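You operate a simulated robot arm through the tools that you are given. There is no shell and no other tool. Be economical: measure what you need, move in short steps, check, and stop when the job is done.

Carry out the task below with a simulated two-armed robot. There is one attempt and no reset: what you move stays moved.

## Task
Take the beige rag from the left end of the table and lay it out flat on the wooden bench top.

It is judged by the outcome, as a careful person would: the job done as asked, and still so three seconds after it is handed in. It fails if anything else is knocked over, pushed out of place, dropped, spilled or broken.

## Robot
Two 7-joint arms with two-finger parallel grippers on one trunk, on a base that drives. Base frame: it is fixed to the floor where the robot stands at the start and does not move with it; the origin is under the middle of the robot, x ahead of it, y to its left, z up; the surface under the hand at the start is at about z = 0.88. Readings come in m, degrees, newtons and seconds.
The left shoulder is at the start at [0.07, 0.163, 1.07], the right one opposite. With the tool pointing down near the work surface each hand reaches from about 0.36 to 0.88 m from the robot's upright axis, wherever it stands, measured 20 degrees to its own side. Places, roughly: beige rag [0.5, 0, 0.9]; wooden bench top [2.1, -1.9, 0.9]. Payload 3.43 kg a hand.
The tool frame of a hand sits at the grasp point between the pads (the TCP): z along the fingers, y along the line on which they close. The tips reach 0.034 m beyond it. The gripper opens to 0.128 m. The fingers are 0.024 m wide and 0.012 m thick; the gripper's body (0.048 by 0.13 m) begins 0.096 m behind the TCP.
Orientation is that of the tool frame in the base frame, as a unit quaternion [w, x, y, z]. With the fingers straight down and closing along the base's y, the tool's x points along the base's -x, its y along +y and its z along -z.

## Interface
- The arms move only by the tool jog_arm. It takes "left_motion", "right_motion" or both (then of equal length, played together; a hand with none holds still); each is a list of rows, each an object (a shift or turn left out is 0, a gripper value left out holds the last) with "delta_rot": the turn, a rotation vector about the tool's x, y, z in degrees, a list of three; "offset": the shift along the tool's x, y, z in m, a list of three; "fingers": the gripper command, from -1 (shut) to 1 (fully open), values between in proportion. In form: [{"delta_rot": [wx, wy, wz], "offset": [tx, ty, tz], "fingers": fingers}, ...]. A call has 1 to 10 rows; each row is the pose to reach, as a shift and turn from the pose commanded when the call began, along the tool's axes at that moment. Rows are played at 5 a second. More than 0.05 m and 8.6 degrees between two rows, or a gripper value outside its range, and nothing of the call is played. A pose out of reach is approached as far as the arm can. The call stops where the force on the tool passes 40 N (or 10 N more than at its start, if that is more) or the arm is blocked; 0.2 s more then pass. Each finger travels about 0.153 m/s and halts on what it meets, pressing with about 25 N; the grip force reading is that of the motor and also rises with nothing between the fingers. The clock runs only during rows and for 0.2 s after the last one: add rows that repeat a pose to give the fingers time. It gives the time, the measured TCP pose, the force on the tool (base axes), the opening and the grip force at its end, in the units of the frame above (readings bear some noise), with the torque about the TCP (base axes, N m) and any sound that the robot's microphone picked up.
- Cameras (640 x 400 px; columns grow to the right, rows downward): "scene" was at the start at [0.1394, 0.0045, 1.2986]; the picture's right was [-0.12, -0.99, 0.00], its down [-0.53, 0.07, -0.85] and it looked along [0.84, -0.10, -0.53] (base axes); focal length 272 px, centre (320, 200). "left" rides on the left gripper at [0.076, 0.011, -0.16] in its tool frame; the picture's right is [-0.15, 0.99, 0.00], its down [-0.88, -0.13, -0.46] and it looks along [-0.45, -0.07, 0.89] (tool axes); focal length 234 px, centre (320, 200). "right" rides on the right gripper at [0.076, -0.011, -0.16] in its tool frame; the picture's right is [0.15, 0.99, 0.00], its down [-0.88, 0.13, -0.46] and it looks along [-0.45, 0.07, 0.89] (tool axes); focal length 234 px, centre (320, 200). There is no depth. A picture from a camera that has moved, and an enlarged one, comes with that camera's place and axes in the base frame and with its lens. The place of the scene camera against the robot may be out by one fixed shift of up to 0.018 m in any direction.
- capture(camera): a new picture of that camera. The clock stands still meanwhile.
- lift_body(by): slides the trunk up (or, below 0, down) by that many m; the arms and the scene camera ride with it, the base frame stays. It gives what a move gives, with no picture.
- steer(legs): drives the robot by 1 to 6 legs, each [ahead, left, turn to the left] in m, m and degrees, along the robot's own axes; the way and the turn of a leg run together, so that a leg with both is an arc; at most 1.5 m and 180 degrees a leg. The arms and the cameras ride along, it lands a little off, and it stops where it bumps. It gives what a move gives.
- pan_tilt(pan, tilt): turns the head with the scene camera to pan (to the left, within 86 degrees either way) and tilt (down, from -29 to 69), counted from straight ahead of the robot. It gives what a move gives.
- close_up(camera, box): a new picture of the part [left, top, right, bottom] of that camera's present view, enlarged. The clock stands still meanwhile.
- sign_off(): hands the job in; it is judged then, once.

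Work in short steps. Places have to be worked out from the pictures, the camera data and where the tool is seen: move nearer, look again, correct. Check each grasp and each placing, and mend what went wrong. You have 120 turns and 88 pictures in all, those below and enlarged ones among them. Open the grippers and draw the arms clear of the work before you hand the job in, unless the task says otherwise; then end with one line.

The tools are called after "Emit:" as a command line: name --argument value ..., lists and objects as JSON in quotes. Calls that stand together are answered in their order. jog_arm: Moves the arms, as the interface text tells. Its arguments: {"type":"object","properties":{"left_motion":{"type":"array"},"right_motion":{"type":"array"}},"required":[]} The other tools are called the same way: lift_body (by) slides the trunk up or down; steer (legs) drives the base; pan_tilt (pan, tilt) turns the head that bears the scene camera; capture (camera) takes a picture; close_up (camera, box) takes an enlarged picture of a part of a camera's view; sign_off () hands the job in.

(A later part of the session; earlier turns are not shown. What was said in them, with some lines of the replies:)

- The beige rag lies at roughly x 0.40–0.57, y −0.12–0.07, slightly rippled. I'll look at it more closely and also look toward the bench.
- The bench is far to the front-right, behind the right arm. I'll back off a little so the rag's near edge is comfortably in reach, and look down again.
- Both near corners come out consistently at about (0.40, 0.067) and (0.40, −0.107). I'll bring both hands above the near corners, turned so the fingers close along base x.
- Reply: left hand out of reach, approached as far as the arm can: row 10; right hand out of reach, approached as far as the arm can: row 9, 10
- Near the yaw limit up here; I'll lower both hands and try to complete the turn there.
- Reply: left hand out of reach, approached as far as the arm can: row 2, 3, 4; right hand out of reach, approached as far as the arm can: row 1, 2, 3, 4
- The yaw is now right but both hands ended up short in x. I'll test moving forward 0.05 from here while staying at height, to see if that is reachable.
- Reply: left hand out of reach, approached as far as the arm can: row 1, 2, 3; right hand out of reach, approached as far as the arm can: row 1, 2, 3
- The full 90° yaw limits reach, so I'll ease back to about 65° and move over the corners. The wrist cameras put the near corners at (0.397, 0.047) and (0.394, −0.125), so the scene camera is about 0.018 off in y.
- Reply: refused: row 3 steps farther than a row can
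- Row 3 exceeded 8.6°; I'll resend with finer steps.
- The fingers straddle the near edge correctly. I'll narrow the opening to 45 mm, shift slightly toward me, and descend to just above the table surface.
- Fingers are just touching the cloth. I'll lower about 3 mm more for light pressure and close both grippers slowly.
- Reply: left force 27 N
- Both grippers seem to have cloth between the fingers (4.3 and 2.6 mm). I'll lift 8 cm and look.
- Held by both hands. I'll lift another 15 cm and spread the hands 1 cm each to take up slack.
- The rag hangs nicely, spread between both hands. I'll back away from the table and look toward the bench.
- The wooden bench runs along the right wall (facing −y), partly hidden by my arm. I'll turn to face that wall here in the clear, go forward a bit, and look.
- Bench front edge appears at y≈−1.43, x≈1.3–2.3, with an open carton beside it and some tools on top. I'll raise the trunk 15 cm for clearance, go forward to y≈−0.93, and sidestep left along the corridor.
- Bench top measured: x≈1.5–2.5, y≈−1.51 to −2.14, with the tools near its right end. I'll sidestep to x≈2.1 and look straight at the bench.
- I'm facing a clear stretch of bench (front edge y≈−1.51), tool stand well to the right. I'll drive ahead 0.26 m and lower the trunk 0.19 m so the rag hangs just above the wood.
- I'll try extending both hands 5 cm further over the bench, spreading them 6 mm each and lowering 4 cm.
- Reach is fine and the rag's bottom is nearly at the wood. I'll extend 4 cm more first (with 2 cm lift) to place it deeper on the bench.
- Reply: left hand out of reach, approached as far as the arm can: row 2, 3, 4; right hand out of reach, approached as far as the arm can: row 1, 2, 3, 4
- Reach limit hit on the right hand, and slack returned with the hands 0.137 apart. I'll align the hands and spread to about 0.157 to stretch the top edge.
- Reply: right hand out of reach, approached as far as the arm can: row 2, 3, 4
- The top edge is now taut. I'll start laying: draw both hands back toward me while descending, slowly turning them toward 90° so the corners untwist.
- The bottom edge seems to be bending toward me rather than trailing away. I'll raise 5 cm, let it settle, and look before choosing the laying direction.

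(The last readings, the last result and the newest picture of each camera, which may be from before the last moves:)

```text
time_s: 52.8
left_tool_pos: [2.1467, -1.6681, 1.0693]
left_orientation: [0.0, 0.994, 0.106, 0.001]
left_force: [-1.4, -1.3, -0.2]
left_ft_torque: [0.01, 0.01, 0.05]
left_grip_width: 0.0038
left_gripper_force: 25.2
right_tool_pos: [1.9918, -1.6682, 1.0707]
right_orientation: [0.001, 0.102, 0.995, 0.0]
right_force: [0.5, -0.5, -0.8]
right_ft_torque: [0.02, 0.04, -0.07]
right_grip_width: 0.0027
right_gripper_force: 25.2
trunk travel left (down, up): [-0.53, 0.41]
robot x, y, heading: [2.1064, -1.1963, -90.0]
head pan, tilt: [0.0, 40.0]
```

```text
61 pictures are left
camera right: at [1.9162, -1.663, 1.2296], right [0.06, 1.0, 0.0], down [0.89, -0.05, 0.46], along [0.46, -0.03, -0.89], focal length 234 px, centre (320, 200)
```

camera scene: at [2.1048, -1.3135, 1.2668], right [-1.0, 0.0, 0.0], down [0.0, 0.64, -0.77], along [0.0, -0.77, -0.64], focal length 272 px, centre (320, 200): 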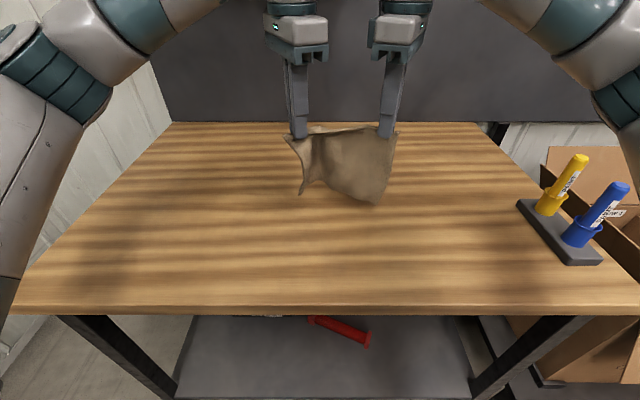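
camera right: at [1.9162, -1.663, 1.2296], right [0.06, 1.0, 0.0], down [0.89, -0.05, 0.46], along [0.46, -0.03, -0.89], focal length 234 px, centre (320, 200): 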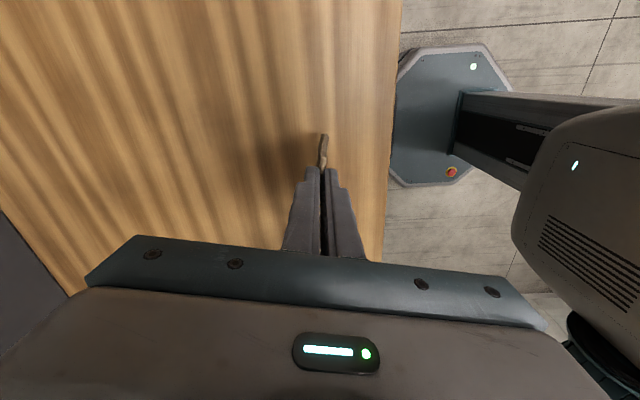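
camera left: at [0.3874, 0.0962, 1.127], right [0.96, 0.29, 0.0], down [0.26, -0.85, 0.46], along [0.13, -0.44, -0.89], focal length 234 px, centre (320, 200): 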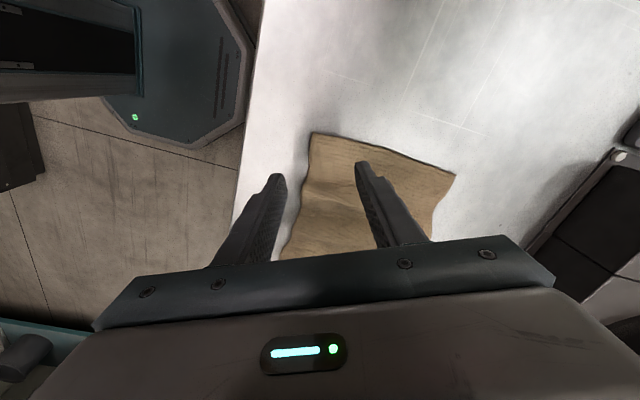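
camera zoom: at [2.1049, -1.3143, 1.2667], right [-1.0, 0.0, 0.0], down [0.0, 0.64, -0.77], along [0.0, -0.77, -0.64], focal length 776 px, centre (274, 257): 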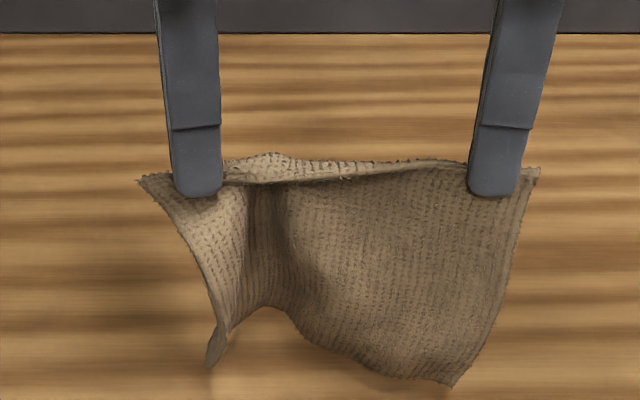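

The rag consistently leans toward me, so I'll lay it the other way: bottom edge down near the front of the bench, then hands moving away while descending. First draw back 8 cm and settle.

Emit:
jog_arm --left_motion '[{"offset": [0.0045, -0.021, -0.01]}, {"offset": [0.009, -0.042, -0.015]}, {"offset": [0.0135, -0.063, -0.015]}, {"offset": [0.017, -0.08, -0.015]}, {"offset": [0.017, -0.08, -0.015]}, {"offset": [0.017, -0.08, -0.015]}, {"offset": [0.017, -0.08, -0.015]}]' --right_motion '[{"offset": [0.0045, 0.021, -0.01]}, {"offset": [0.009, 0.042, -0.015]}, {"offset": [0.0135, 0.063, -0.015]}, {"offset": [0.017, 0.08, -0.015]}, {"offset": [0.017, 0.08, -0.015]}, {"offset": [0.017, 0.08, -0.015]}, {"offset": [0.017, 0.08, -0.015]}]'

Emit:
capture --camera "scene"

```text
time_s: 54.4
left_tool_pos: [2.1458, -1.5882, 1.0842]
left_orientation: [0.0, 0.994, 0.106, 0.0]
left_force: [0.2, 0.0, 0.0]
left_ft_torque: [0.02, 0.03, 0.08]
left_grip_width: 0.0041
left_gripper_force: 24.8
right_tool_pos: [1.9916, -1.5856, 1.0838]
right_orientation: [0.0, 0.101, 0.995, 0.0]
right_force: [-0.4, 0.4, 0.0]
right_ft_torque: [0.0, 0.0, -0.08]
right_grip_width: 0.0025
right_gripper_force: 25.2
trunk travel left (down, up): [-0.53, 0.41]
robot x, y, heading: [2.1057, -1.1921, -90.0]
head pan, tilt: [0.0, 40.0]
```

```text
60 pictures are left
camera scene: at [2.1049, -1.3142, 1.2667], right [-1.0, 0.0, 0.0], down [0.0, 0.64, -0.77], along [0.0, -0.77, -0.64], focal length 272 px, centre (320, 200)
```

scene: 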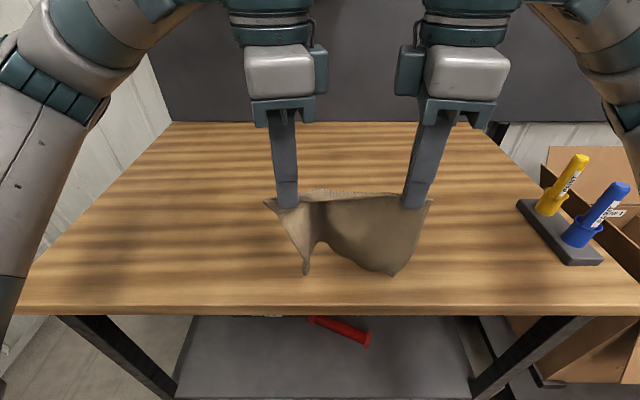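

Bottom edge hangs just above the wood at y≈−1.56. I'll now lower and move the hands forward in an arc, then check midway.

Emit:
jog_arm --left_motion '[{"offset": [0, 0, 0.018]}, {"offset": [-0.004, 0.0196, 0.03]}, {"offset": [-0.008, 0.039, 0.042]}, {"offset": [-0.0125, 0.0587, 0.055]}, {"offset": [-0.0156, 0.0734, 0.07]}, {"offset": [-0.0187, 0.088, 0.085]}]' --right_motion '[{"offset": [0, 0, 0.018]}, {"offset": [-0.004, -0.0196, 0.03]}, {"offset": [-0.008, -0.039, 0.042]}, {"offset": [-0.0125, -0.0587, 0.055]}, {"offset": [-0.0156, -0.0734, 0.07]}, {"offset": [-0.0187, -0.088, 0.085]}]'

Emit:
close_up --camera "scene" --box '[208, 120, 464, 280]'

```text
time_s: 55.8
left_tool_pos: [2.1439, -1.6785, 0.9988]
left_orientation: [-0.001, 0.994, 0.107, 0.0]
left_force: [-0.2, -1.1, 0.2]
left_ft_torque: [0.02, 0.0, 0.09]
left_grip_width: 0.0039
left_gripper_force: 24.6
right_tool_pos: [1.9925, -1.6746, 0.9997]
right_orientation: [0.0, 0.101, 0.995, 0.001]
right_force: [-0.1, 0.5, -0.7]
right_ft_torque: [0.02, -0.01, -0.05]
right_grip_width: 0.0028
right_gripper_force: 24.8
trunk travel left (down, up): [-0.53, 0.41]
robot x, y, heading: [2.1055, -1.1947, -89.8]
head pan, tilt: [0.0, 40.0]
```

```text
2.50 times, centred on (336, 200) of scene
camera zoom: at [2.105, -1.3153, 1.2666], right [-1.0, 0.0, 0.0], down [0.0, 0.64, -0.77], along [0.0, -0.77, -0.64], focal length 679 px, centre (280, 200)
```

zoom: 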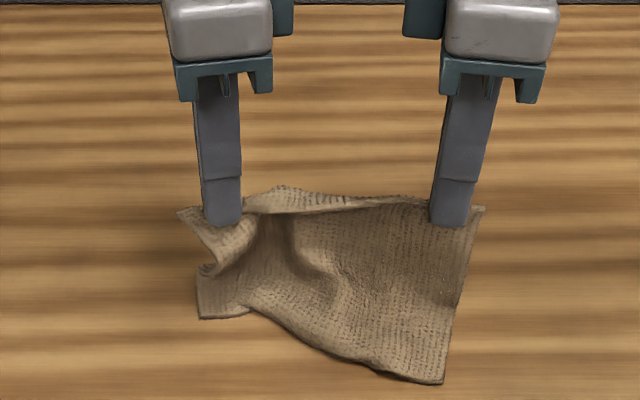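

The bottom edge is lying down properly. I'll continue forward and down to just above the wood, with the left hand slightly further to pull that side straight.

Emit:
jog_arm --left_motion '[{"offset": [-0.0042, 0.0196, 0.016]}, {"offset": [-0.0083, 0.039, 0.034]}, {"offset": [-0.0114, 0.0538, 0.052]}, {"offset": [-0.0146, 0.0685, 0.07]}, {"offset": [-0.0146, 0.0685, 0.077]}]' --right_motion '[{"offset": [-0.0031, -0.0147, 0.016]}, {"offset": [-0.0062, -0.0293, 0.034]}, {"offset": [-0.0094, -0.044, 0.052]}, {"offset": [-0.0115, -0.0538, 0.07]}, {"offset": [-0.0115, -0.0538, 0.077]}]'

Emit:
close_up --camera "scene" --box '[208, 120, 464, 280]'

```text
time_s: 57.0
left_tool_pos: [2.1455, -1.7383, 0.9374]
left_orientation: [0.0, 0.994, 0.107, 0.001]
left_force: [-0.9, 0.0, 0.5]
left_ft_torque: [0.04, 0.06, 0.03]
left_grip_width: 0.0041
left_gripper_force: 25.0
left hand out of reach, approached as far as the arm can: row 4, 5
right_tool_pos: [1.9909, -1.7121, 0.941]
right_orientation: [-0.001, 0.103, 0.995, -0.001]
right_force: [1.4, -0.6, -0.4]
right_ft_torque: [-0.02, 0.0, -0.06]
right_grip_width: 0.0024
right_gripper_force: 24.9
right hand out of reach, approached as far as the arm can: row 3, 4, 5
trunk travel left (down, up): [-0.53, 0.41]
robot x, y, heading: [2.1085, -1.1968, -89.7]
head pan, tilt: [0.0, 40.0]
```

```text
2.50 times, centred on (336, 200) of scene
camera zoom: at [2.1049, -1.314, 1.2667], right [-1.0, 0.0, 0.0], down [0.0, 0.64, -0.77], along [0.0, -0.77, -0.64], focal length 679 px, centre (280, 200)
```

zoom: 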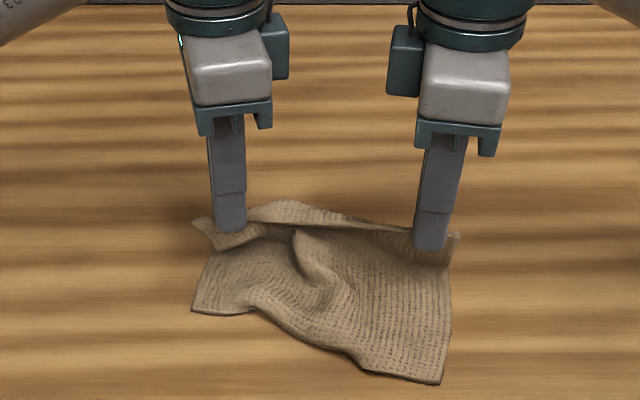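

Close to the wood; reach limit at this yaw again. I'll ease the yaw 12° back, level the hands and come down to the surface, pushing the right hand forward 2 cm and both outward a few mm.

Emit:
jog_arm --left_motion '[{"offset": [0, 0, 0], "delta_rot": [0, 0, -6]}, {"offset": [0.003, 0.001, 0.008], "delta_rot": [0, 0, -12]}, {"offset": [0.004, 0.001, 0.013], "delta_rot": [0, 0, -12]}, {"offset": [0.004, 0.001, 0.016], "delta_rot": [0, 0, -12]}]' --right_motion '[{"offset": [0, 0, 0], "delta_rot": [0, 0, 6]}, {"offset": [0.001, -0.011, 0.008], "delta_rot": [0, 0, 12]}, {"offset": [0, -0.021, 0.015], "delta_rot": [0, 0, 12]}, {"offset": [0, -0.021, 0.019], "delta_rot": [0, 0, 12]}]'

Emit:
close_up --camera "scene" --box '[208, 120, 464, 280]'

```text
time_s: 58.0
left_tool_pos: [2.1495, -1.74, 0.9207]
left_orientation: [0.0, 0.978, 0.21, 0.0]
left_force: [-6.5, 0.5, -0.3]
left_ft_torque: [-0.01, 0.22, -0.05]
left_grip_width: 0.0039
left_gripper_force: 24.5
right_tool_pos: [1.9872, -1.7332, 0.9236]
right_orientation: [0.0, 0.205, 0.979, 0.0]
right_force: [7.8, -0.5, -0.4]
right_ft_torque: [-0.01, -0.16, 0.09]
right_grip_width: 0.0027
right_gripper_force: 25.4
trunk travel left (down, up): [-0.53, 0.41]
robot x, y, heading: [2.1037, -1.1931, -89.6]
head pan, tilt: [0.0, 40.0]
```

```text
2.50 times, centred on (336, 200) of scene
camera zoom: at [2.105, -1.3141, 1.2667], right [-1.0, 0.0, 0.0], down [0.0, 0.64, -0.77], along [0.0, -0.77, -0.64], focal length 679 px, centre (280, 200)
```

zoom: 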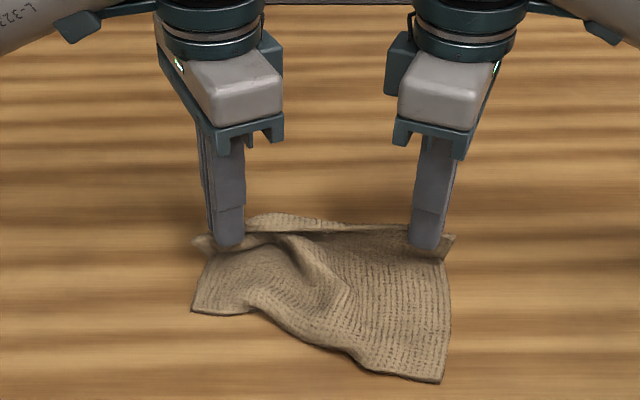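

The held edge is taut (≈7 N) and at the wood. I'll open the fingers slightly to release and raise gently.

Emit:
jog_arm --left_motion '[{"offset": [0, 0, 0.002], "fingers": -0.85}, {"offset": [0, 0, 0.002], "fingers": -0.7}, {"offset": [0, 0, 0.002], "fingers": -0.7}, {"offset": [0, 0, -0.01], "fingers": -0.7}, {"offset": [0, 0, -0.03]}, {"offset": [0, 0, -0.07]}]' --right_motion '[{"offset": [0, 0, 0.003], "fingers": -0.85}, {"offset": [0, 0, 0.003], "fingers": -0.7}, {"offset": [0, 0, 0.003], "fingers": -0.7}, {"offset": [0, 0, -0.01], "fingers": -0.7}, {"offset": [0, 0, -0.03]}, {"offset": [0, 0, -0.07]}]'

Emit:
close_up --camera "scene" --box '[208, 120, 464, 280]'

```text
time_s: 59.4
left_tool_pos: [2.1508, -1.7385, 0.9898]
left_orientation: [0.0, 0.978, 0.21, 0.0]
left_force: [0.8, 0.6, -0.1]
left_ft_torque: [-0.03, 0.04, -0.02]
left_grip_width: 0.0193
left_gripper_force: 0.1
right_tool_pos: [1.9875, -1.7311, 0.9921]
right_orientation: [0.001, 0.205, 0.979, -0.001]
right_force: [-1.0, 0.6, 0.7]
right_ft_torque: [-0.04, 0.02, -0.01]
right_grip_width: 0.0192
right_gripper_force: 0.0
trunk travel left (down, up): [-0.53, 0.41]
robot x, y, heading: [2.0998, -1.1947, -89.9]
head pan, tilt: [0.0, 40.0]
```

```text
2.50 times, centred on (336, 200) of scene
camera zoom: at [2.1052, -1.3121, 1.2668], right [-1.0, 0.0, 0.0], down [0.0, 0.64, -0.77], along [0.0, -0.77, -0.64], focal length 679 px, centre (280, 200)
```

zoom: 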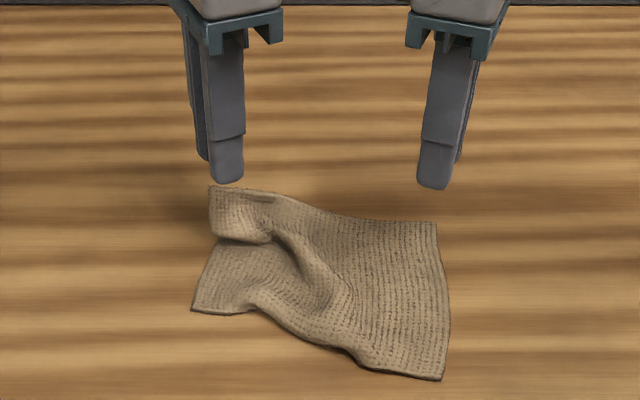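

Released; the right side is flat, but a fold remains on the left side. I'll anchor the rag with the right fingertips and place the closed left fingertips near its near-left corner, ready to draw that corner toward me.

Emit:
jog_arm --left_motion '[{"offset": [0.016, -0.036, 0], "fingers": -1}, {"offset": [0.0326, -0.072, 0]}, {"offset": [0.0326, -0.072, 0.03]}, {"offset": [0.0326, -0.072, 0.05]}, {"offset": [0.0326, -0.072, 0.06]}]' --right_motion '[{"offset": [-0.018, 0.0115, 0], "fingers": -1}, {"offset": [-0.0366, 0.023, 0]}, {"offset": [-0.0366, 0.023, 0.03]}, {"offset": [-0.0366, 0.023, 0.055]}, {"offset": [-0.0366, 0.023, 0.065]}]'

Emit:
close_up --camera "scene" --box '[208, 120, 464, 280]'

```text
time_s: 60.5
left_tool_pos: [2.1502, -1.6622, 0.9301]
left_orientation: [0.0, 0.978, 0.21, 0.001]
left_force: [-0.3, 0.8, 0.5]
left_ft_torque: [0.04, 0.03, 0.01]
left_grip_width: 0.0001
left_gripper_force: 25.0
right_tool_pos: [2.0299, -1.7266, 0.9272]
right_orientation: [0.0, 0.205, 0.979, 0.0]
right_force: [-0.4, -0.2, 0.3]
right_ft_torque: [0.01, -0.01, 0.03]
right_grip_width: 0.0
right_gripper_force: 25.0
trunk travel left (down, up): [-0.53, 0.41]
robot x, y, heading: [2.1031, -1.1953, -90.2]
head pan, tilt: [0.0, 40.0]
```

```text
2.50 times, centred on (336, 200) of scene
camera zoom: at [2.1049, -1.3146, 1.2667], right [-1.0, 0.0, 0.0], down [0.0, 0.64, -0.77], along [0.0, -0.77, -0.64], focal length 679 px, centre (280, 200)
```

zoom: 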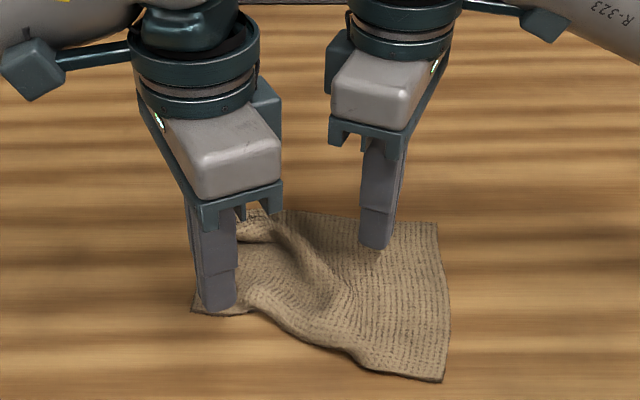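

Positions are good. I'll press both lightly down to contact and check force before dragging.

Emit:
jog_arm --left_motion '[{"offset": [0, 0, 0.006]}, {"offset": [0, 0, 0.011]}, {"offset": [0, 0, 0.012]}]' --right_motion '[{"offset": [0, 0, 0.005]}, {"offset": [0, 0, 0.009]}, {"offset": [0, 0, 0.01]}]'

```text
time_s: 61.4
left_tool_pos: [2.1509, -1.66, 0.9187]
left_orientation: [0.0, 0.978, 0.21, 0.001]
left_force: [0.3, 0.0, -0.6]
left_ft_torque: [-0.01, 0.0, 0.01]
left_grip_width: 0.0002
left_gripper_force: 25.0
right_tool_pos: [2.0288, -1.7263, 0.9175]
right_orientation: [0.0, 0.204, 0.979, 0.0]
right_force: [-0.2, 0.1, 0.2]
right_ft_torque: [0.02, 0.01, 0.05]
right_grip_width: 0.0001
right_gripper_force: 25.0
trunk travel left (down, up): [-0.53, 0.41]
robot x, y, heading: [2.1058, -1.195, -89.9]
head pan, tilt: [0.0, 40.0]
```

No contact yet; I'll go down a few more millimetres.

Emit:
jog_arm --left_motion '[{"offset": [0, 0, 0.003]}, {"offset": [0, 0, 0.005]}, {"offset": [0, 0, 0.005]}]' --right_motion '[{"offset": [0, 0, 0.002]}, {"offset": [0, 0, 0.004]}, {"offset": [0, 0, 0.004]}]'

```text
time_s: 62.1
left_tool_pos: [2.1504, -1.661, 0.9128]
left_orientation: [0.0, 0.978, 0.209, 0.0]
left_force: [-0.3, -0.5, 0.6]
left_ft_torque: [0.03, -0.01, -0.01]
left_grip_width: 0.0
left_gripper_force: 25.4
right_tool_pos: [2.0301, -1.7273, 0.9129]
right_orientation: [0.0, 0.206, 0.979, 0.0]
right_force: [-0.5, -0.4, 0.4]
right_ft_torque: [-0.02, 0.02, 0.04]
right_grip_width: 0.0
right_gripper_force: 24.6
trunk travel left (down, up): [-0.53, 0.41]
robot x, y, heading: [2.1032, -1.1926, -90.0]
head pan, tilt: [0.0, 40.0]
```

Emit:
jog_arm --left_motion '[{"offset": [0, 0, 0.003]}, {"offset": [0, 0, 0.006]}, {"offset": [0, 0, 0.006]}]' --right_motion '[{"offset": [0, 0, 0.003]}, {"offset": [0, 0, 0.006]}, {"offset": [0, 0, 0.006]}]'

Emit:
close_up --camera "scene" --box '[208, 120, 464, 280]'

```text
time_s: 63.0
left_tool_pos: [2.1498, -1.6602, 0.9084]
left_orientation: [0.0, 0.978, 0.21, 0.001]
left_force: [-0.2, -0.6, -0.1]
left_ft_torque: [-0.01, 0.0, -0.03]
left_grip_width: 0.0
left_gripper_force: 24.8
right_tool_pos: [2.0299, -1.7258, 0.9085]
right_orientation: [0.0, 0.206, 0.978, 0.0]
right_force: [-0.4, 0.5, 0.4]
right_ft_torque: [-0.02, 0.04, -0.03]
right_grip_width: 0.0
right_gripper_force: 25.2
trunk travel left (down, up): [-0.53, 0.41]
robot x, y, heading: [2.1063, -1.1921, -89.6]
head pan, tilt: [0.0, 40.0]
```

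```text
2.50 times, centred on (336, 200) of scene
camera zoom: at [2.1049, -1.314, 1.2667], right [-1.0, 0.0, 0.0], down [0.0, 0.64, -0.77], along [0.0, -0.77, -0.64], focal length 679 px, centre (280, 200)
```

zoom: 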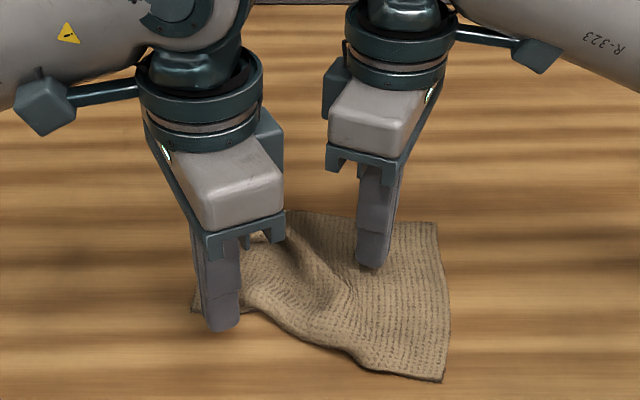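

The bench must be a bit lower than assumed, so the left tip is right at the rag's edge. I'll shift it 2.5 cm forward and continue lowering both until contact.

Emit:
jog_arm --left_motion '[{"offset": [-0.005, 0.011, -0.012]}, {"offset": [-0.0103, 0.0228, -0.012]}, {"offset": [-0.0103, 0.0228, 0]}, {"offset": [-0.0103, 0.0228, 0.005]}, {"offset": [-0.0103, 0.0228, 0.009]}]' --right_motion '[{"offset": [0, 0, 0]}, {"offset": [0, 0, 0.002]}, {"offset": [0, 0, 0.004]}, {"offset": [0, 0, 0.006]}, {"offset": [0, 0, 0.009]}]'

Emit:
close_up --camera "scene" --box '[208, 120, 464, 280]'

```text
time_s: 64.2
left_tool_pos: [2.1504, -1.6866, 0.8989]
left_orientation: [0.0, 0.978, 0.211, 0.0]
left_force: [-0.7, -0.4, 1.4]
left_ft_torque: [0.0, 0.0, 0.0]
left_grip_width: 0.0001
left_gripper_force: 24.2
right_tool_pos: [2.0312, -1.7264, 0.8991]
right_orientation: [0.0, 0.205, 0.979, -0.001]
right_force: [0.1, 0.5, 1.9]
right_ft_torque: [0.01, 0.03, -0.01]
right_grip_width: 0.0
right_gripper_force: 25.2
trunk travel left (down, up): [-0.53, 0.41]
robot x, y, heading: [2.1066, -1.1924, -90.1]
head pan, tilt: [0.0, 40.0]
```

```text
2.50 times, centred on (336, 200) of scene
camera zoom: at [2.105, -1.3138, 1.2669], right [-1.0, 0.0, 0.0], down [0.0, 0.64, -0.77], along [0.0, -0.77, -0.64], focal length 679 px, centre (280, 200)
```

zoom: 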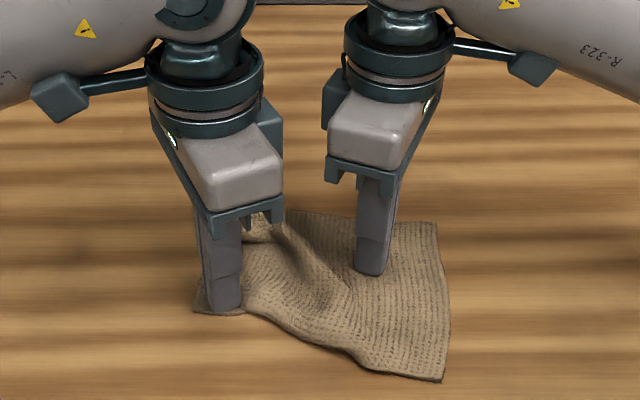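

Both tips now touch (bench ≈0.862). I'll press a bit more and drag the left corner 3.5 cm toward me and 1 cm outward while the right hand anchors.

Emit:
jog_arm --left_motion '[{"offset": [0, 0, 0.003]}, {"offset": [0.006, -0.007, 0.003]}, {"offset": [0.012, -0.014, 0.003]}, {"offset": [0.018, -0.021, 0.003]}, {"offset": [0.0236, -0.0277, 0.003]}, {"offset": [0.0236, -0.0277, 0.003]}]' --right_motion '[{"offset": [0, 0, 0.003]}, {"offset": [0, 0, 0.004]}, {"offset": [0, 0, 0.004]}, {"offset": [0, 0, 0.004]}, {"offset": [0, 0, 0.004]}, {"offset": [0, 0, 0.004]}]'

Emit:
close_up --camera "scene" --box '[208, 120, 464, 280]'

```text
time_s: 65.5
left_tool_pos: [2.1618, -1.6502, 0.898]
left_orientation: [0.001, 0.978, 0.21, -0.001]
left_force: [-1.2, -3.2, 8.8]
left_ft_torque: [-0.1, 0.07, 0.05]
left_grip_width: 0.0
left_gripper_force: 25.1
right_tool_pos: [2.0304, -1.7256, 0.8972]
right_orientation: [0.001, 0.205, 0.979, -0.003]
right_force: [1.0, -6.2, 31.1]
right_ft_torque: [-0.18, -0.06, 0.02]
right_grip_width: 0.0001
right_gripper_force: 25.0
trunk travel left (down, up): [-0.53, 0.41]
robot x, y, heading: [2.103, -1.1976, -90.0]
head pan, tilt: [0.0, 40.0]
```

```text
2.50 times, centred on (336, 200) of scene
camera zoom: at [2.1054, -1.3119, 1.2672], right [-1.0, 0.0, 0.0], down [0.0, 0.64, -0.77], along [0.0, -0.77, -0.64], focal length 679 px, centre (280, 200)
```

zoom: 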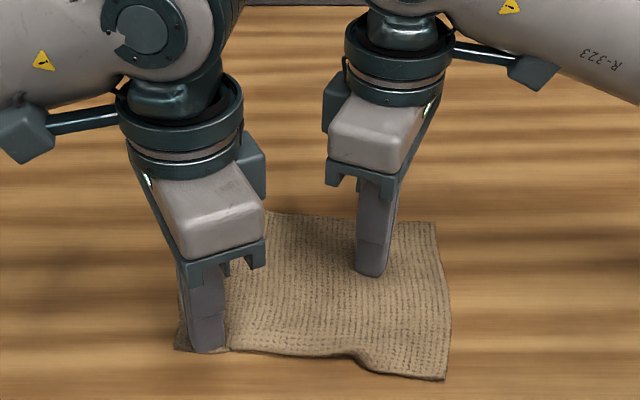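

The fold came out nicely. I'll lift both hands straight up and inspect.

Emit:
jog_arm --left_motion '[{"offset": [0, 0, -0.01]}, {"offset": [0, 0, -0.04]}, {"offset": [0.01, -0.03, -0.08]}, {"offset": [0.02, -0.06, -0.12]}]' --right_motion '[{"offset": [0, 0, -0.01]}, {"offset": [0, 0, -0.04]}, {"offset": [0.03, 0.01, -0.08]}, {"offset": [0.06, 0.02, -0.12]}]'

Emit:
close_up --camera "scene" --box '[208, 130, 464, 290]'

```text
refused: row 3 steps farther than a row can; nothing moved
```

```text
2.50 times, centred on (336, 210) of scene
camera zoom: at [2.1054, -1.3119, 1.2672], right [-1.0, 0.0, 0.0], down [0.0, 0.64, -0.77], along [0.0, -0.77, -0.64], focal length 679 px, centre (280, 175)
```

zoom: 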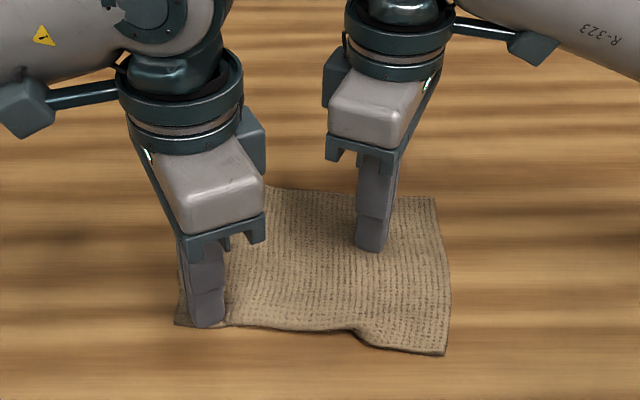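

Steps were too large; I'll resend with smaller ones.

Emit:
jog_arm --left_motion '[{"offset": [0, 0, -0.01]}, {"offset": [0, 0, -0.04]}, {"offset": [0.005, -0.015, -0.08]}, {"offset": [0.01, -0.03, -0.11]}]' --right_motion '[{"offset": [0, 0, -0.01]}, {"offset": [0, 0, -0.04]}, {"offset": [0.02, 0.005, -0.08]}, {"offset": [0.04, 0.01, -0.11]}]'

Emit:
close_up --camera "scene" --box '[208, 130, 464, 290]'

```text
time_s: 66.5
left_tool_pos: [2.1559, -1.6176, 1.0065]
left_orientation: [0.0, 0.978, 0.21, 0.0]
left_force: [-0.3, 0.6, 1.0]
left_ft_torque: [-0.05, 0.01, 0.0]
left_grip_width: 0.0002
left_gripper_force: 25.0
right_tool_pos: [1.9977, -1.6987, 1.0043]
right_orientation: [0.0, 0.205, 0.979, -0.001]
right_force: [-0.2, 0.8, 0.1]
right_ft_torque: [-0.02, -0.03, -0.01]
right_grip_width: 0.0
right_gripper_force: 24.6
trunk travel left (down, up): [-0.53, 0.41]
robot x, y, heading: [2.1011, -1.1941, -89.8]
head pan, tilt: [0.0, 40.0]
```

```text
2.50 times, centred on (336, 210) of scene
camera zoom: at [2.1045, -1.3123, 1.2668], right [-1.0, 0.0, 0.0], down [0.0, 0.64, -0.77], along [0.0, -0.77, -0.64], focal length 679 px, centre (280, 175)
```

zoom: 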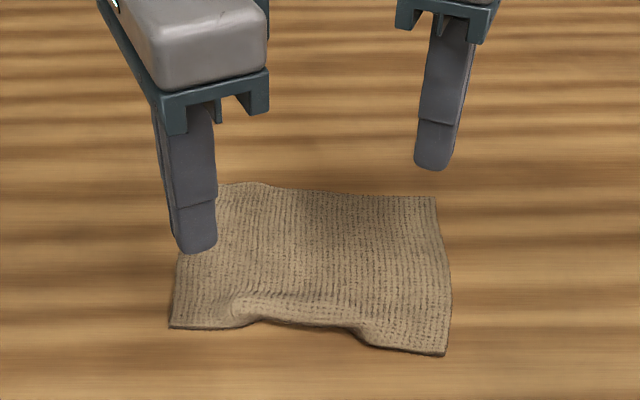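

Almost flat; a small arch of slack remains along the near edge. I'll press near both near corners and spread them outward about 1.5 cm each.

Emit:
jog_arm --left_motion '[{"offset": [-0.006, 0.0177, 0]}, {"offset": [-0.0117, 0.0354, 0]}, {"offset": [-0.0117, 0.0354, 0.045]}, {"offset": [-0.0117, 0.0354, 0.085]}, {"offset": [-0.0117, 0.0354, 0.1]}, {"offset": [-0.0117, 0.0354, 0.106]}, {"offset": [-0.0117, 0.0354, 0.1105]}, {"offset": [-0.0045, 0.0385, 0.1105]}, {"offset": [0.002, 0.0416, 0.1105]}, {"offset": [0.002, 0.0416, 0.1105]}]' --right_motion '[{"offset": [0.009, 0.031, 0]}, {"offset": [0.0173, 0.0621, 0]}, {"offset": [0.0173, 0.0621, 0.045]}, {"offset": [0.0173, 0.0621, 0.085]}, {"offset": [0.0173, 0.0621, 0.098]}, {"offset": [0.0173, 0.0621, 0.104]}, {"offset": [0.0173, 0.0621, 0.1085]}, {"offset": [0.0243, 0.059, 0.1085]}, {"offset": [0.031, 0.0559, 0.1085]}, {"offset": [0.031, 0.0559, 0.1085]}]'

Emit:
close_up --camera "scene" --box '[208, 130, 464, 290]'

```text
time_s: 68.8
left_tool_pos: [2.1742, -1.6554, 0.8977]
left_orientation: [0.001, 0.978, 0.209, -0.002]
left_force: [-18.4, 0.0, 22.5]
left_ft_torque: [0.0, 0.6, -0.03]
left_grip_width: 0.0
left_gripper_force: 24.8
right_tool_pos: [1.9902, -1.636, 0.8969]
right_orientation: [0.001, 0.205, 0.979, -0.001]
right_force: [10.7, -2.2, 12.8]
right_ft_torque: [-0.07, -0.39, 0.01]
right_grip_width: 0.0001
right_gripper_force: 25.4
trunk travel left (down, up): [-0.53, 0.41]
robot x, y, heading: [2.1055, -1.1922, -89.9]
head pan, tilt: [0.0, 40.0]
```

```text
2.50 times, centred on (336, 210) of scene
camera zoom: at [2.1041, -1.3116, 1.2673], right [-1.0, 0.0, 0.0], down [0.0, 0.64, -0.77], along [0.0, -0.77, -0.64], focal length 679 px, centre (280, 175)
```

zoom: 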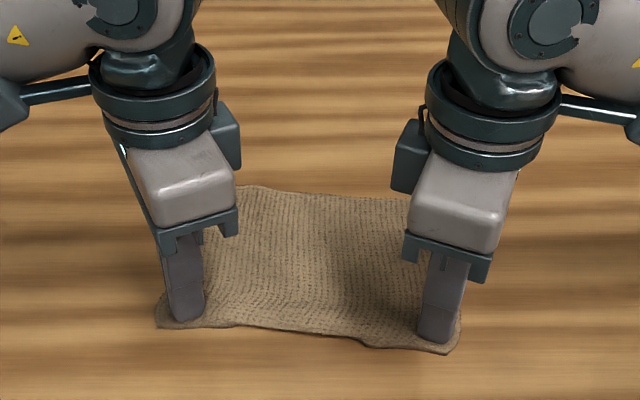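

The near edge is stretched flat. I'll lift straight up and inspect again.

Emit:
jog_arm --left_motion '[{"offset": [0, 0, -0.006]}, {"offset": [0, 0, -0.03]}, {"offset": [0, 0, -0.07]}, {"offset": [0, 0, -0.11]}, {"offset": [0.02, -0.02, -0.15]}, {"offset": [0.05, -0.03, -0.18]}]' --right_motion '[{"offset": [0, 0, -0.006]}, {"offset": [0, 0, -0.03]}, {"offset": [0, 0, -0.07]}, {"offset": [0, 0, -0.11]}, {"offset": [0.02, 0.02, -0.15]}, {"offset": [0.05, 0.03, -0.18]}]'

Emit:
close_up --camera "scene" --box '[208, 130, 464, 290]'

```text
time_s: 70.2
left_tool_pos: [2.2078, -1.6059, 1.0773]
left_orientation: [0.0, 0.978, 0.209, 0.0]
left_force: [-0.4, 1.0, 0.2]
left_ft_torque: [-0.05, -0.02, 0.0]
left_grip_width: 0.0
left_gripper_force: 24.7
right_tool_pos: [1.9598, -1.5877, 1.0788]
right_orientation: [0.0, 0.206, 0.979, -0.001]
right_force: [0.7, 0.7, 0.5]
right_ft_torque: [-0.03, -0.02, -0.06]
right_grip_width: 0.0
right_gripper_force: 25.3
trunk travel left (down, up): [-0.53, 0.41]
robot x, y, heading: [2.101, -1.1942, -89.5]
head pan, tilt: [0.0, 40.0]
```

```text
2.50 times, centred on (336, 210) of scene
camera zoom: at [2.1048, -1.3118, 1.2669], right [-1.0, 0.0, 0.0], down [0.0, 0.64, -0.77], along [0.0, -0.77, -0.64], focal length 679 px, centre (280, 175)
```

zoom: 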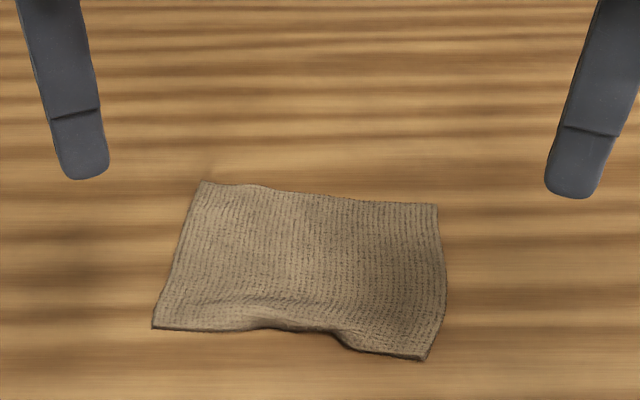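

Very nearly flat; only a slight ripple at the near edge. I'll do one gentle smoothing stroke with the left fingertips over the middle of that edge, toward me.

Emit:
jog_arm --left_motion '[{"offset": [-0.045, -0.001, 0]}, {"offset": [-0.09, -0.003, 0]}, {"offset": [-0.1276, -0.0041, 0]}, {"offset": [-0.1276, -0.0041, 0.05]}, {"offset": [-0.1276, -0.0041, 0.1]}, {"offset": [-0.1276, -0.0041, 0.145]}, {"offset": [-0.1276, -0.0041, 0.17]}, {"offset": [-0.1276, -0.0041, 0.1805]}, {"offset": [-0.1235, -0.0132, 0.1805]}, {"offset": [-0.1194, -0.0223, 0.1805]}]'

Emit:
close_up --camera "scene" --box '[208, 130, 464, 290]'

```text
time_s: 72.3
left_tool_pos: [2.092, -1.6375, 0.8982]
left_orientation: [0.002, 0.977, 0.212, -0.002]
left_force: [-1.4, -10.3, 32.6]
left_ft_torque: [-0.21, -0.1, -0.03]
left_grip_width: 0.0
left_gripper_force: 25.1
right_tool_pos: [1.9598, -1.5899, 1.0779]
right_orientation: [-0.001, 0.205, 0.979, -0.001]
right_force: [0.4, -0.7, 0.0]
right_ft_torque: [0.01, 0.0, -0.03]
right_grip_width: 0.0001
right_gripper_force: 25.3
trunk travel left (down, up): [-0.53, 0.41]
robot x, y, heading: [2.1052, -1.1963, -90.0]
head pan, tilt: [0.0, 40.0]
```

```text
2.50 times, centred on (336, 210) of scene
camera zoom: at [2.1049, -1.3127, 1.2673], right [-1.0, 0.0, 0.0], down [0.0, 0.64, -0.77], along [0.0, -0.77, -0.64], focal length 679 px, centre (280, 175)
```

zoom: 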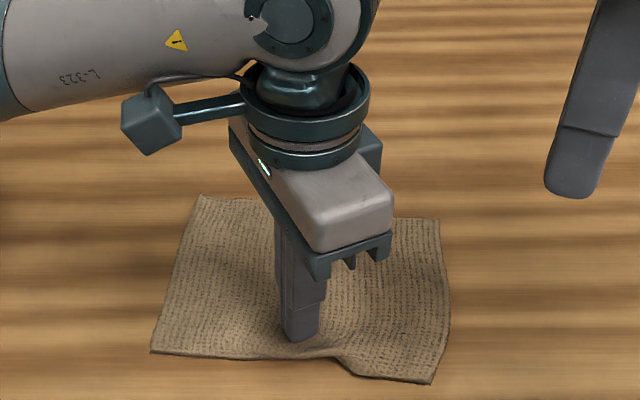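

The whole rag slid slightly toward me along with the stroke; it's still well on the bench. I'll lift off and inspect.

Emit:
jog_arm --left_motion '[{"offset": [0, 0, -0.006]}, {"offset": [0, 0, -0.03]}, {"offset": [0, 0, -0.07]}, {"offset": [0, 0, -0.11]}, {"offset": [0.03, 0.01, -0.145]}, {"offset": [0.06, 0.02, -0.18]}, {"offset": [0.1, 0.04, -0.18]}]'

Emit:
close_up --camera "scene" --box '[208, 150, 464, 310]'

```text
time_s: 74.0
left_tool_pos: [2.1997, -1.6333, 1.073]
left_orientation: [-0.001, 0.978, 0.21, -0.001]
left_force: [0.3, 0.7, 0.0]
left_ft_torque: [0.0, 0.05, 0.02]
left_grip_width: 0.0001
left_gripper_force: 24.8
right_tool_pos: [1.9619, -1.5914, 1.0786]
right_orientation: [0.0, 0.204, 0.979, 0.0]
right_force: [0.4, -0.1, -0.1]
right_ft_torque: [-0.01, 0.07, 0.0]
right_grip_width: 0.0001
right_gripper_force: 25.3
trunk travel left (down, up): [-0.53, 0.41]
robot x, y, heading: [2.1026, -1.1941, -90.0]
head pan, tilt: [0.0, 40.0]
```

```text
2.50 times, centred on (336, 230) of scene
camera zoom: at [2.1078, -1.3142, 1.2667], right [-1.0, 0.0, 0.0], down [0.0, 0.64, -0.77], along [0.0, -0.77, -0.64], focal length 679 px, centre (280, 125)
```

zoom: 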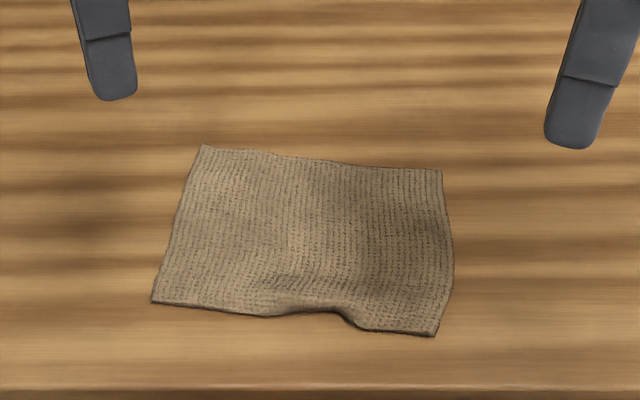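

A small arch remains near the front edge, right of centre. One more spread, pressing closer on either side of it.

Emit:
jog_arm --left_motion '[{"offset": [-0.0168, -0.0175, 0]}, {"offset": [-0.0336, -0.035, 0]}, {"offset": [-0.0336, -0.035, 0.048]}, {"offset": [-0.0336, -0.035, 0.096]}, {"offset": [-0.0336, -0.035, 0.14]}, {"offset": [-0.0336, -0.035, 0.168]}, {"offset": [-0.0336, -0.035, 0.1765]}, {"offset": [-0.0254, -0.0313, 0.1765]}, {"offset": [-0.0172, -0.0276, 0.1765]}, {"offset": [-0.0172, -0.0276, 0.1765]}]' --right_motion '[{"offset": [-0.032, 0.0084, 0]}, {"offset": [-0.0637, 0.0168, 0]}, {"offset": [-0.0637, 0.0168, 0.048]}, {"offset": [-0.0637, 0.0168, 0.096]}, {"offset": [-0.0637, 0.0168, 0.144]}, {"offset": [-0.0637, 0.0168, 0.173]}, {"offset": [-0.0637, 0.0168, 0.182]}, {"offset": [-0.0555, 0.0131, 0.182]}, {"offset": [-0.0473, 0.0094, 0.182]}, {"offset": [-0.0473, 0.0094, 0.182]}]'

Emit:
close_up --camera "scene" --box '[208, 150, 464, 310]'

```text
time_s: 76.0
left_tool_pos: [2.1716, -1.6137, 0.8991]
left_orientation: [0.0, 0.978, 0.211, 0.0]
left_force: [0.8, -0.1, -0.5]
left_ft_torque: [0.02, -0.03, -0.03]
left_grip_width: 0.0001
left_gripper_force: 25.3
right_tool_pos: [2.007, -1.6008, 0.8967]
right_orientation: [0.005, 0.204, 0.979, -0.002]
right_force: [5.1, 5.1, 23.6]
right_ft_torque: [0.12, -0.15, 0.0]
right_grip_width: 0.0001
right_gripper_force: 25.1
trunk travel left (down, up): [-0.53, 0.41]
robot x, y, heading: [2.1073, -1.1921, -89.9]
head pan, tilt: [0.0, 40.0]
stopped in row 10 (right hand): the force on the tool passed its limit at 41 N (the readings are from after the stop); the commanded pose is now the measured one
```

```text
2.50 times, centred on (336, 230) of scene
camera zoom: at [2.1053, -1.3121, 1.2669], right [-1.0, 0.0, 0.0], down [0.0, 0.64, -0.77], along [0.0, -0.77, -0.64], focal length 679 px, centre (280, 125)
```

zoom: 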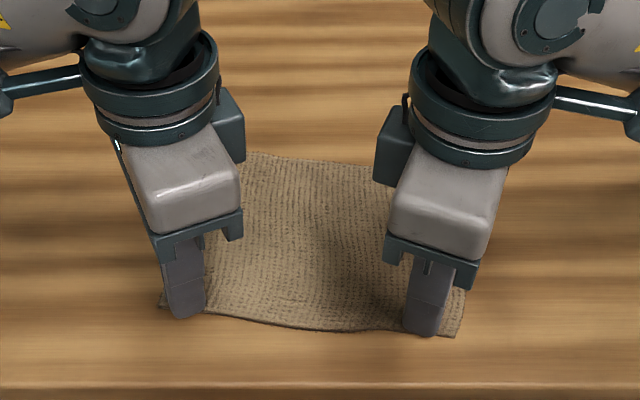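

The edge is flat now. I'll lift straight up, open the grippers slightly once clear, and look.

Emit:
jog_arm --left_motion '[{"offset": [0, 0, -0.004]}, {"offset": [0, 0, -0.02]}, {"offset": [0, 0, -0.06]}, {"offset": [0, 0, -0.1]}, {"offset": [0, 0, -0.14]}, {"offset": [0.03, 0.01, -0.17]}, {"offset": [0.06, 0.02, -0.2]}]' --right_motion '[{"offset": [0, 0, -0.004]}, {"offset": [0, 0, -0.02]}, {"offset": [0, 0, -0.06]}, {"offset": [0, 0, -0.1]}, {"offset": [0, 0, -0.14]}, {"offset": [0.03, -0.01, -0.17]}, {"offset": [0.06, -0.02, -0.2]}]'

Emit:
close_up --camera "scene" --box '[208, 150, 464, 310]'

```text
time_s: 77.6
left_tool_pos: [2.2336, -1.6059, 1.0996]
left_orientation: [0.001, 0.978, 0.209, -0.001]
left_force: [-0.2, 0.4, -0.3]
left_ft_torque: [-0.08, 0.01, -0.06]
left_grip_width: 0.0001
left_gripper_force: 25.0
right_tool_pos: [1.9418, -1.5901, 1.0943]
right_orientation: [0.003, 0.204, 0.979, -0.002]
right_force: [0.5, 0.2, 0.8]
right_ft_torque: [-0.02, -0.02, 0.01]
right_grip_width: 0.0
right_gripper_force: 25.0
trunk travel left (down, up): [-0.53, 0.41]
robot x, y, heading: [2.1039, -1.1928, -89.9]
head pan, tilt: [0.0, 40.0]
```

```text
2.50 times, centred on (336, 230) of scene
camera zoom: at [2.1053, -1.3111, 1.267], right [-1.0, 0.0, 0.0], down [0.0, 0.64, -0.77], along [0.0, -0.77, -0.64], focal length 679 px, centre (280, 125)
```

zoom: 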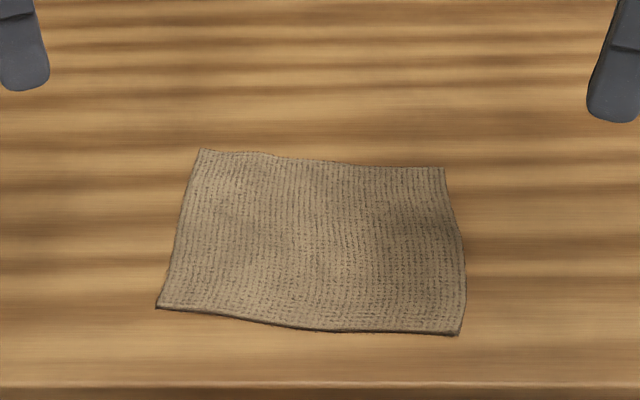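

The rag is now flat on the bench. I'll open the grippers, raise the hands, back the robot away and take a final look.

Emit:
jog_arm --left_motion '[{"offset": [0, 0, -0.04], "fingers": 0}, {"offset": [0, 0, -0.08], "fingers": 1}, {"offset": [0, 0, -0.08], "fingers": 1}, {"offset": [0, 0, -0.08], "fingers": 1}]' --right_motion '[{"offset": [0, 0, -0.04], "fingers": 0}, {"offset": [0, 0, -0.08], "fingers": 1}, {"offset": [0, 0, -0.08], "fingers": 1}, {"offset": [0, 0, -0.08], "fingers": 1}]'

Emit:
steer --legs '[[-0.25, 0, 0]]'

Emit:
capture --camera "scene"

```text
time_s: 78.6
left_tool_pos: [2.2352, -1.6067, 1.1817]
left_orientation: [0.001, 0.978, 0.21, 0.0]
left_force: [-0.6, 0.5, 0.0]
left_ft_torque: [-0.03, -0.02, 0.01]
left_grip_width: 0.128
left_gripper_force: 0.0
right_tool_pos: [1.9427, -1.5938, 1.1733]
right_orientation: [0.003, 0.205, 0.979, -0.002]
right_force: [0.2, -0.3, -0.1]
right_ft_torque: [-0.03, -0.02, 0.0]
right_grip_width: 0.1279
right_gripper_force: 0.1
trunk travel left (down, up): [-0.53, 0.41]
robot x, y, heading: [2.102, -1.1962, -90.0]
head pan, tilt: [0.0, 40.0]
```

```text
time_s: 80.4
left_tool_pos: [2.2337, -1.3619, 1.1803]
left_orientation: [0.0, 0.978, 0.208, -0.001]
left_force: [-0.3, 0.1, 0.2]
left_ft_torque: [0.02, 0.0, 0.02]
left_grip_width: 0.1279
left_gripper_force: 0.0
right_tool_pos: [1.9406, -1.3477, 1.1735]
right_orientation: [0.003, 0.208, 0.978, -0.001]
right_force: [-0.3, -0.4, 0.1]
right_ft_torque: [-0.02, -0.03, 0.02]
right_grip_width: 0.1282
right_gripper_force: 0.0
trunk travel left (down, up): [-0.53, 0.41]
robot x, y, heading: [2.1066, -0.9488, -90.4]
head pan, tilt: [0.0, 40.0]
```

```text
43 pictures are left
camera scene: at [2.1047, -1.0673, 1.2667], right [-1.0, 0.0, 0.0], down [0.0, 0.64, -0.77], along [0.0, -0.77, -0.64], focal length 272 px, centre (320, 200)
```

scene: 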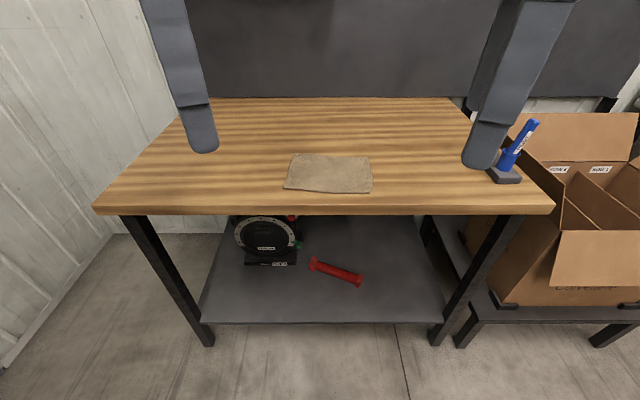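

The rag lies flat on the bench, nothing else was disturbed, and the arms are clear with grippers open; I'll hand in.

Emit:
sign_off

```text
The job is handed in.
```

The beige rag is lying flat on the wooden bench top, nothing else was visibly moved, and I handed the job in with both grippers open and the arms clear.
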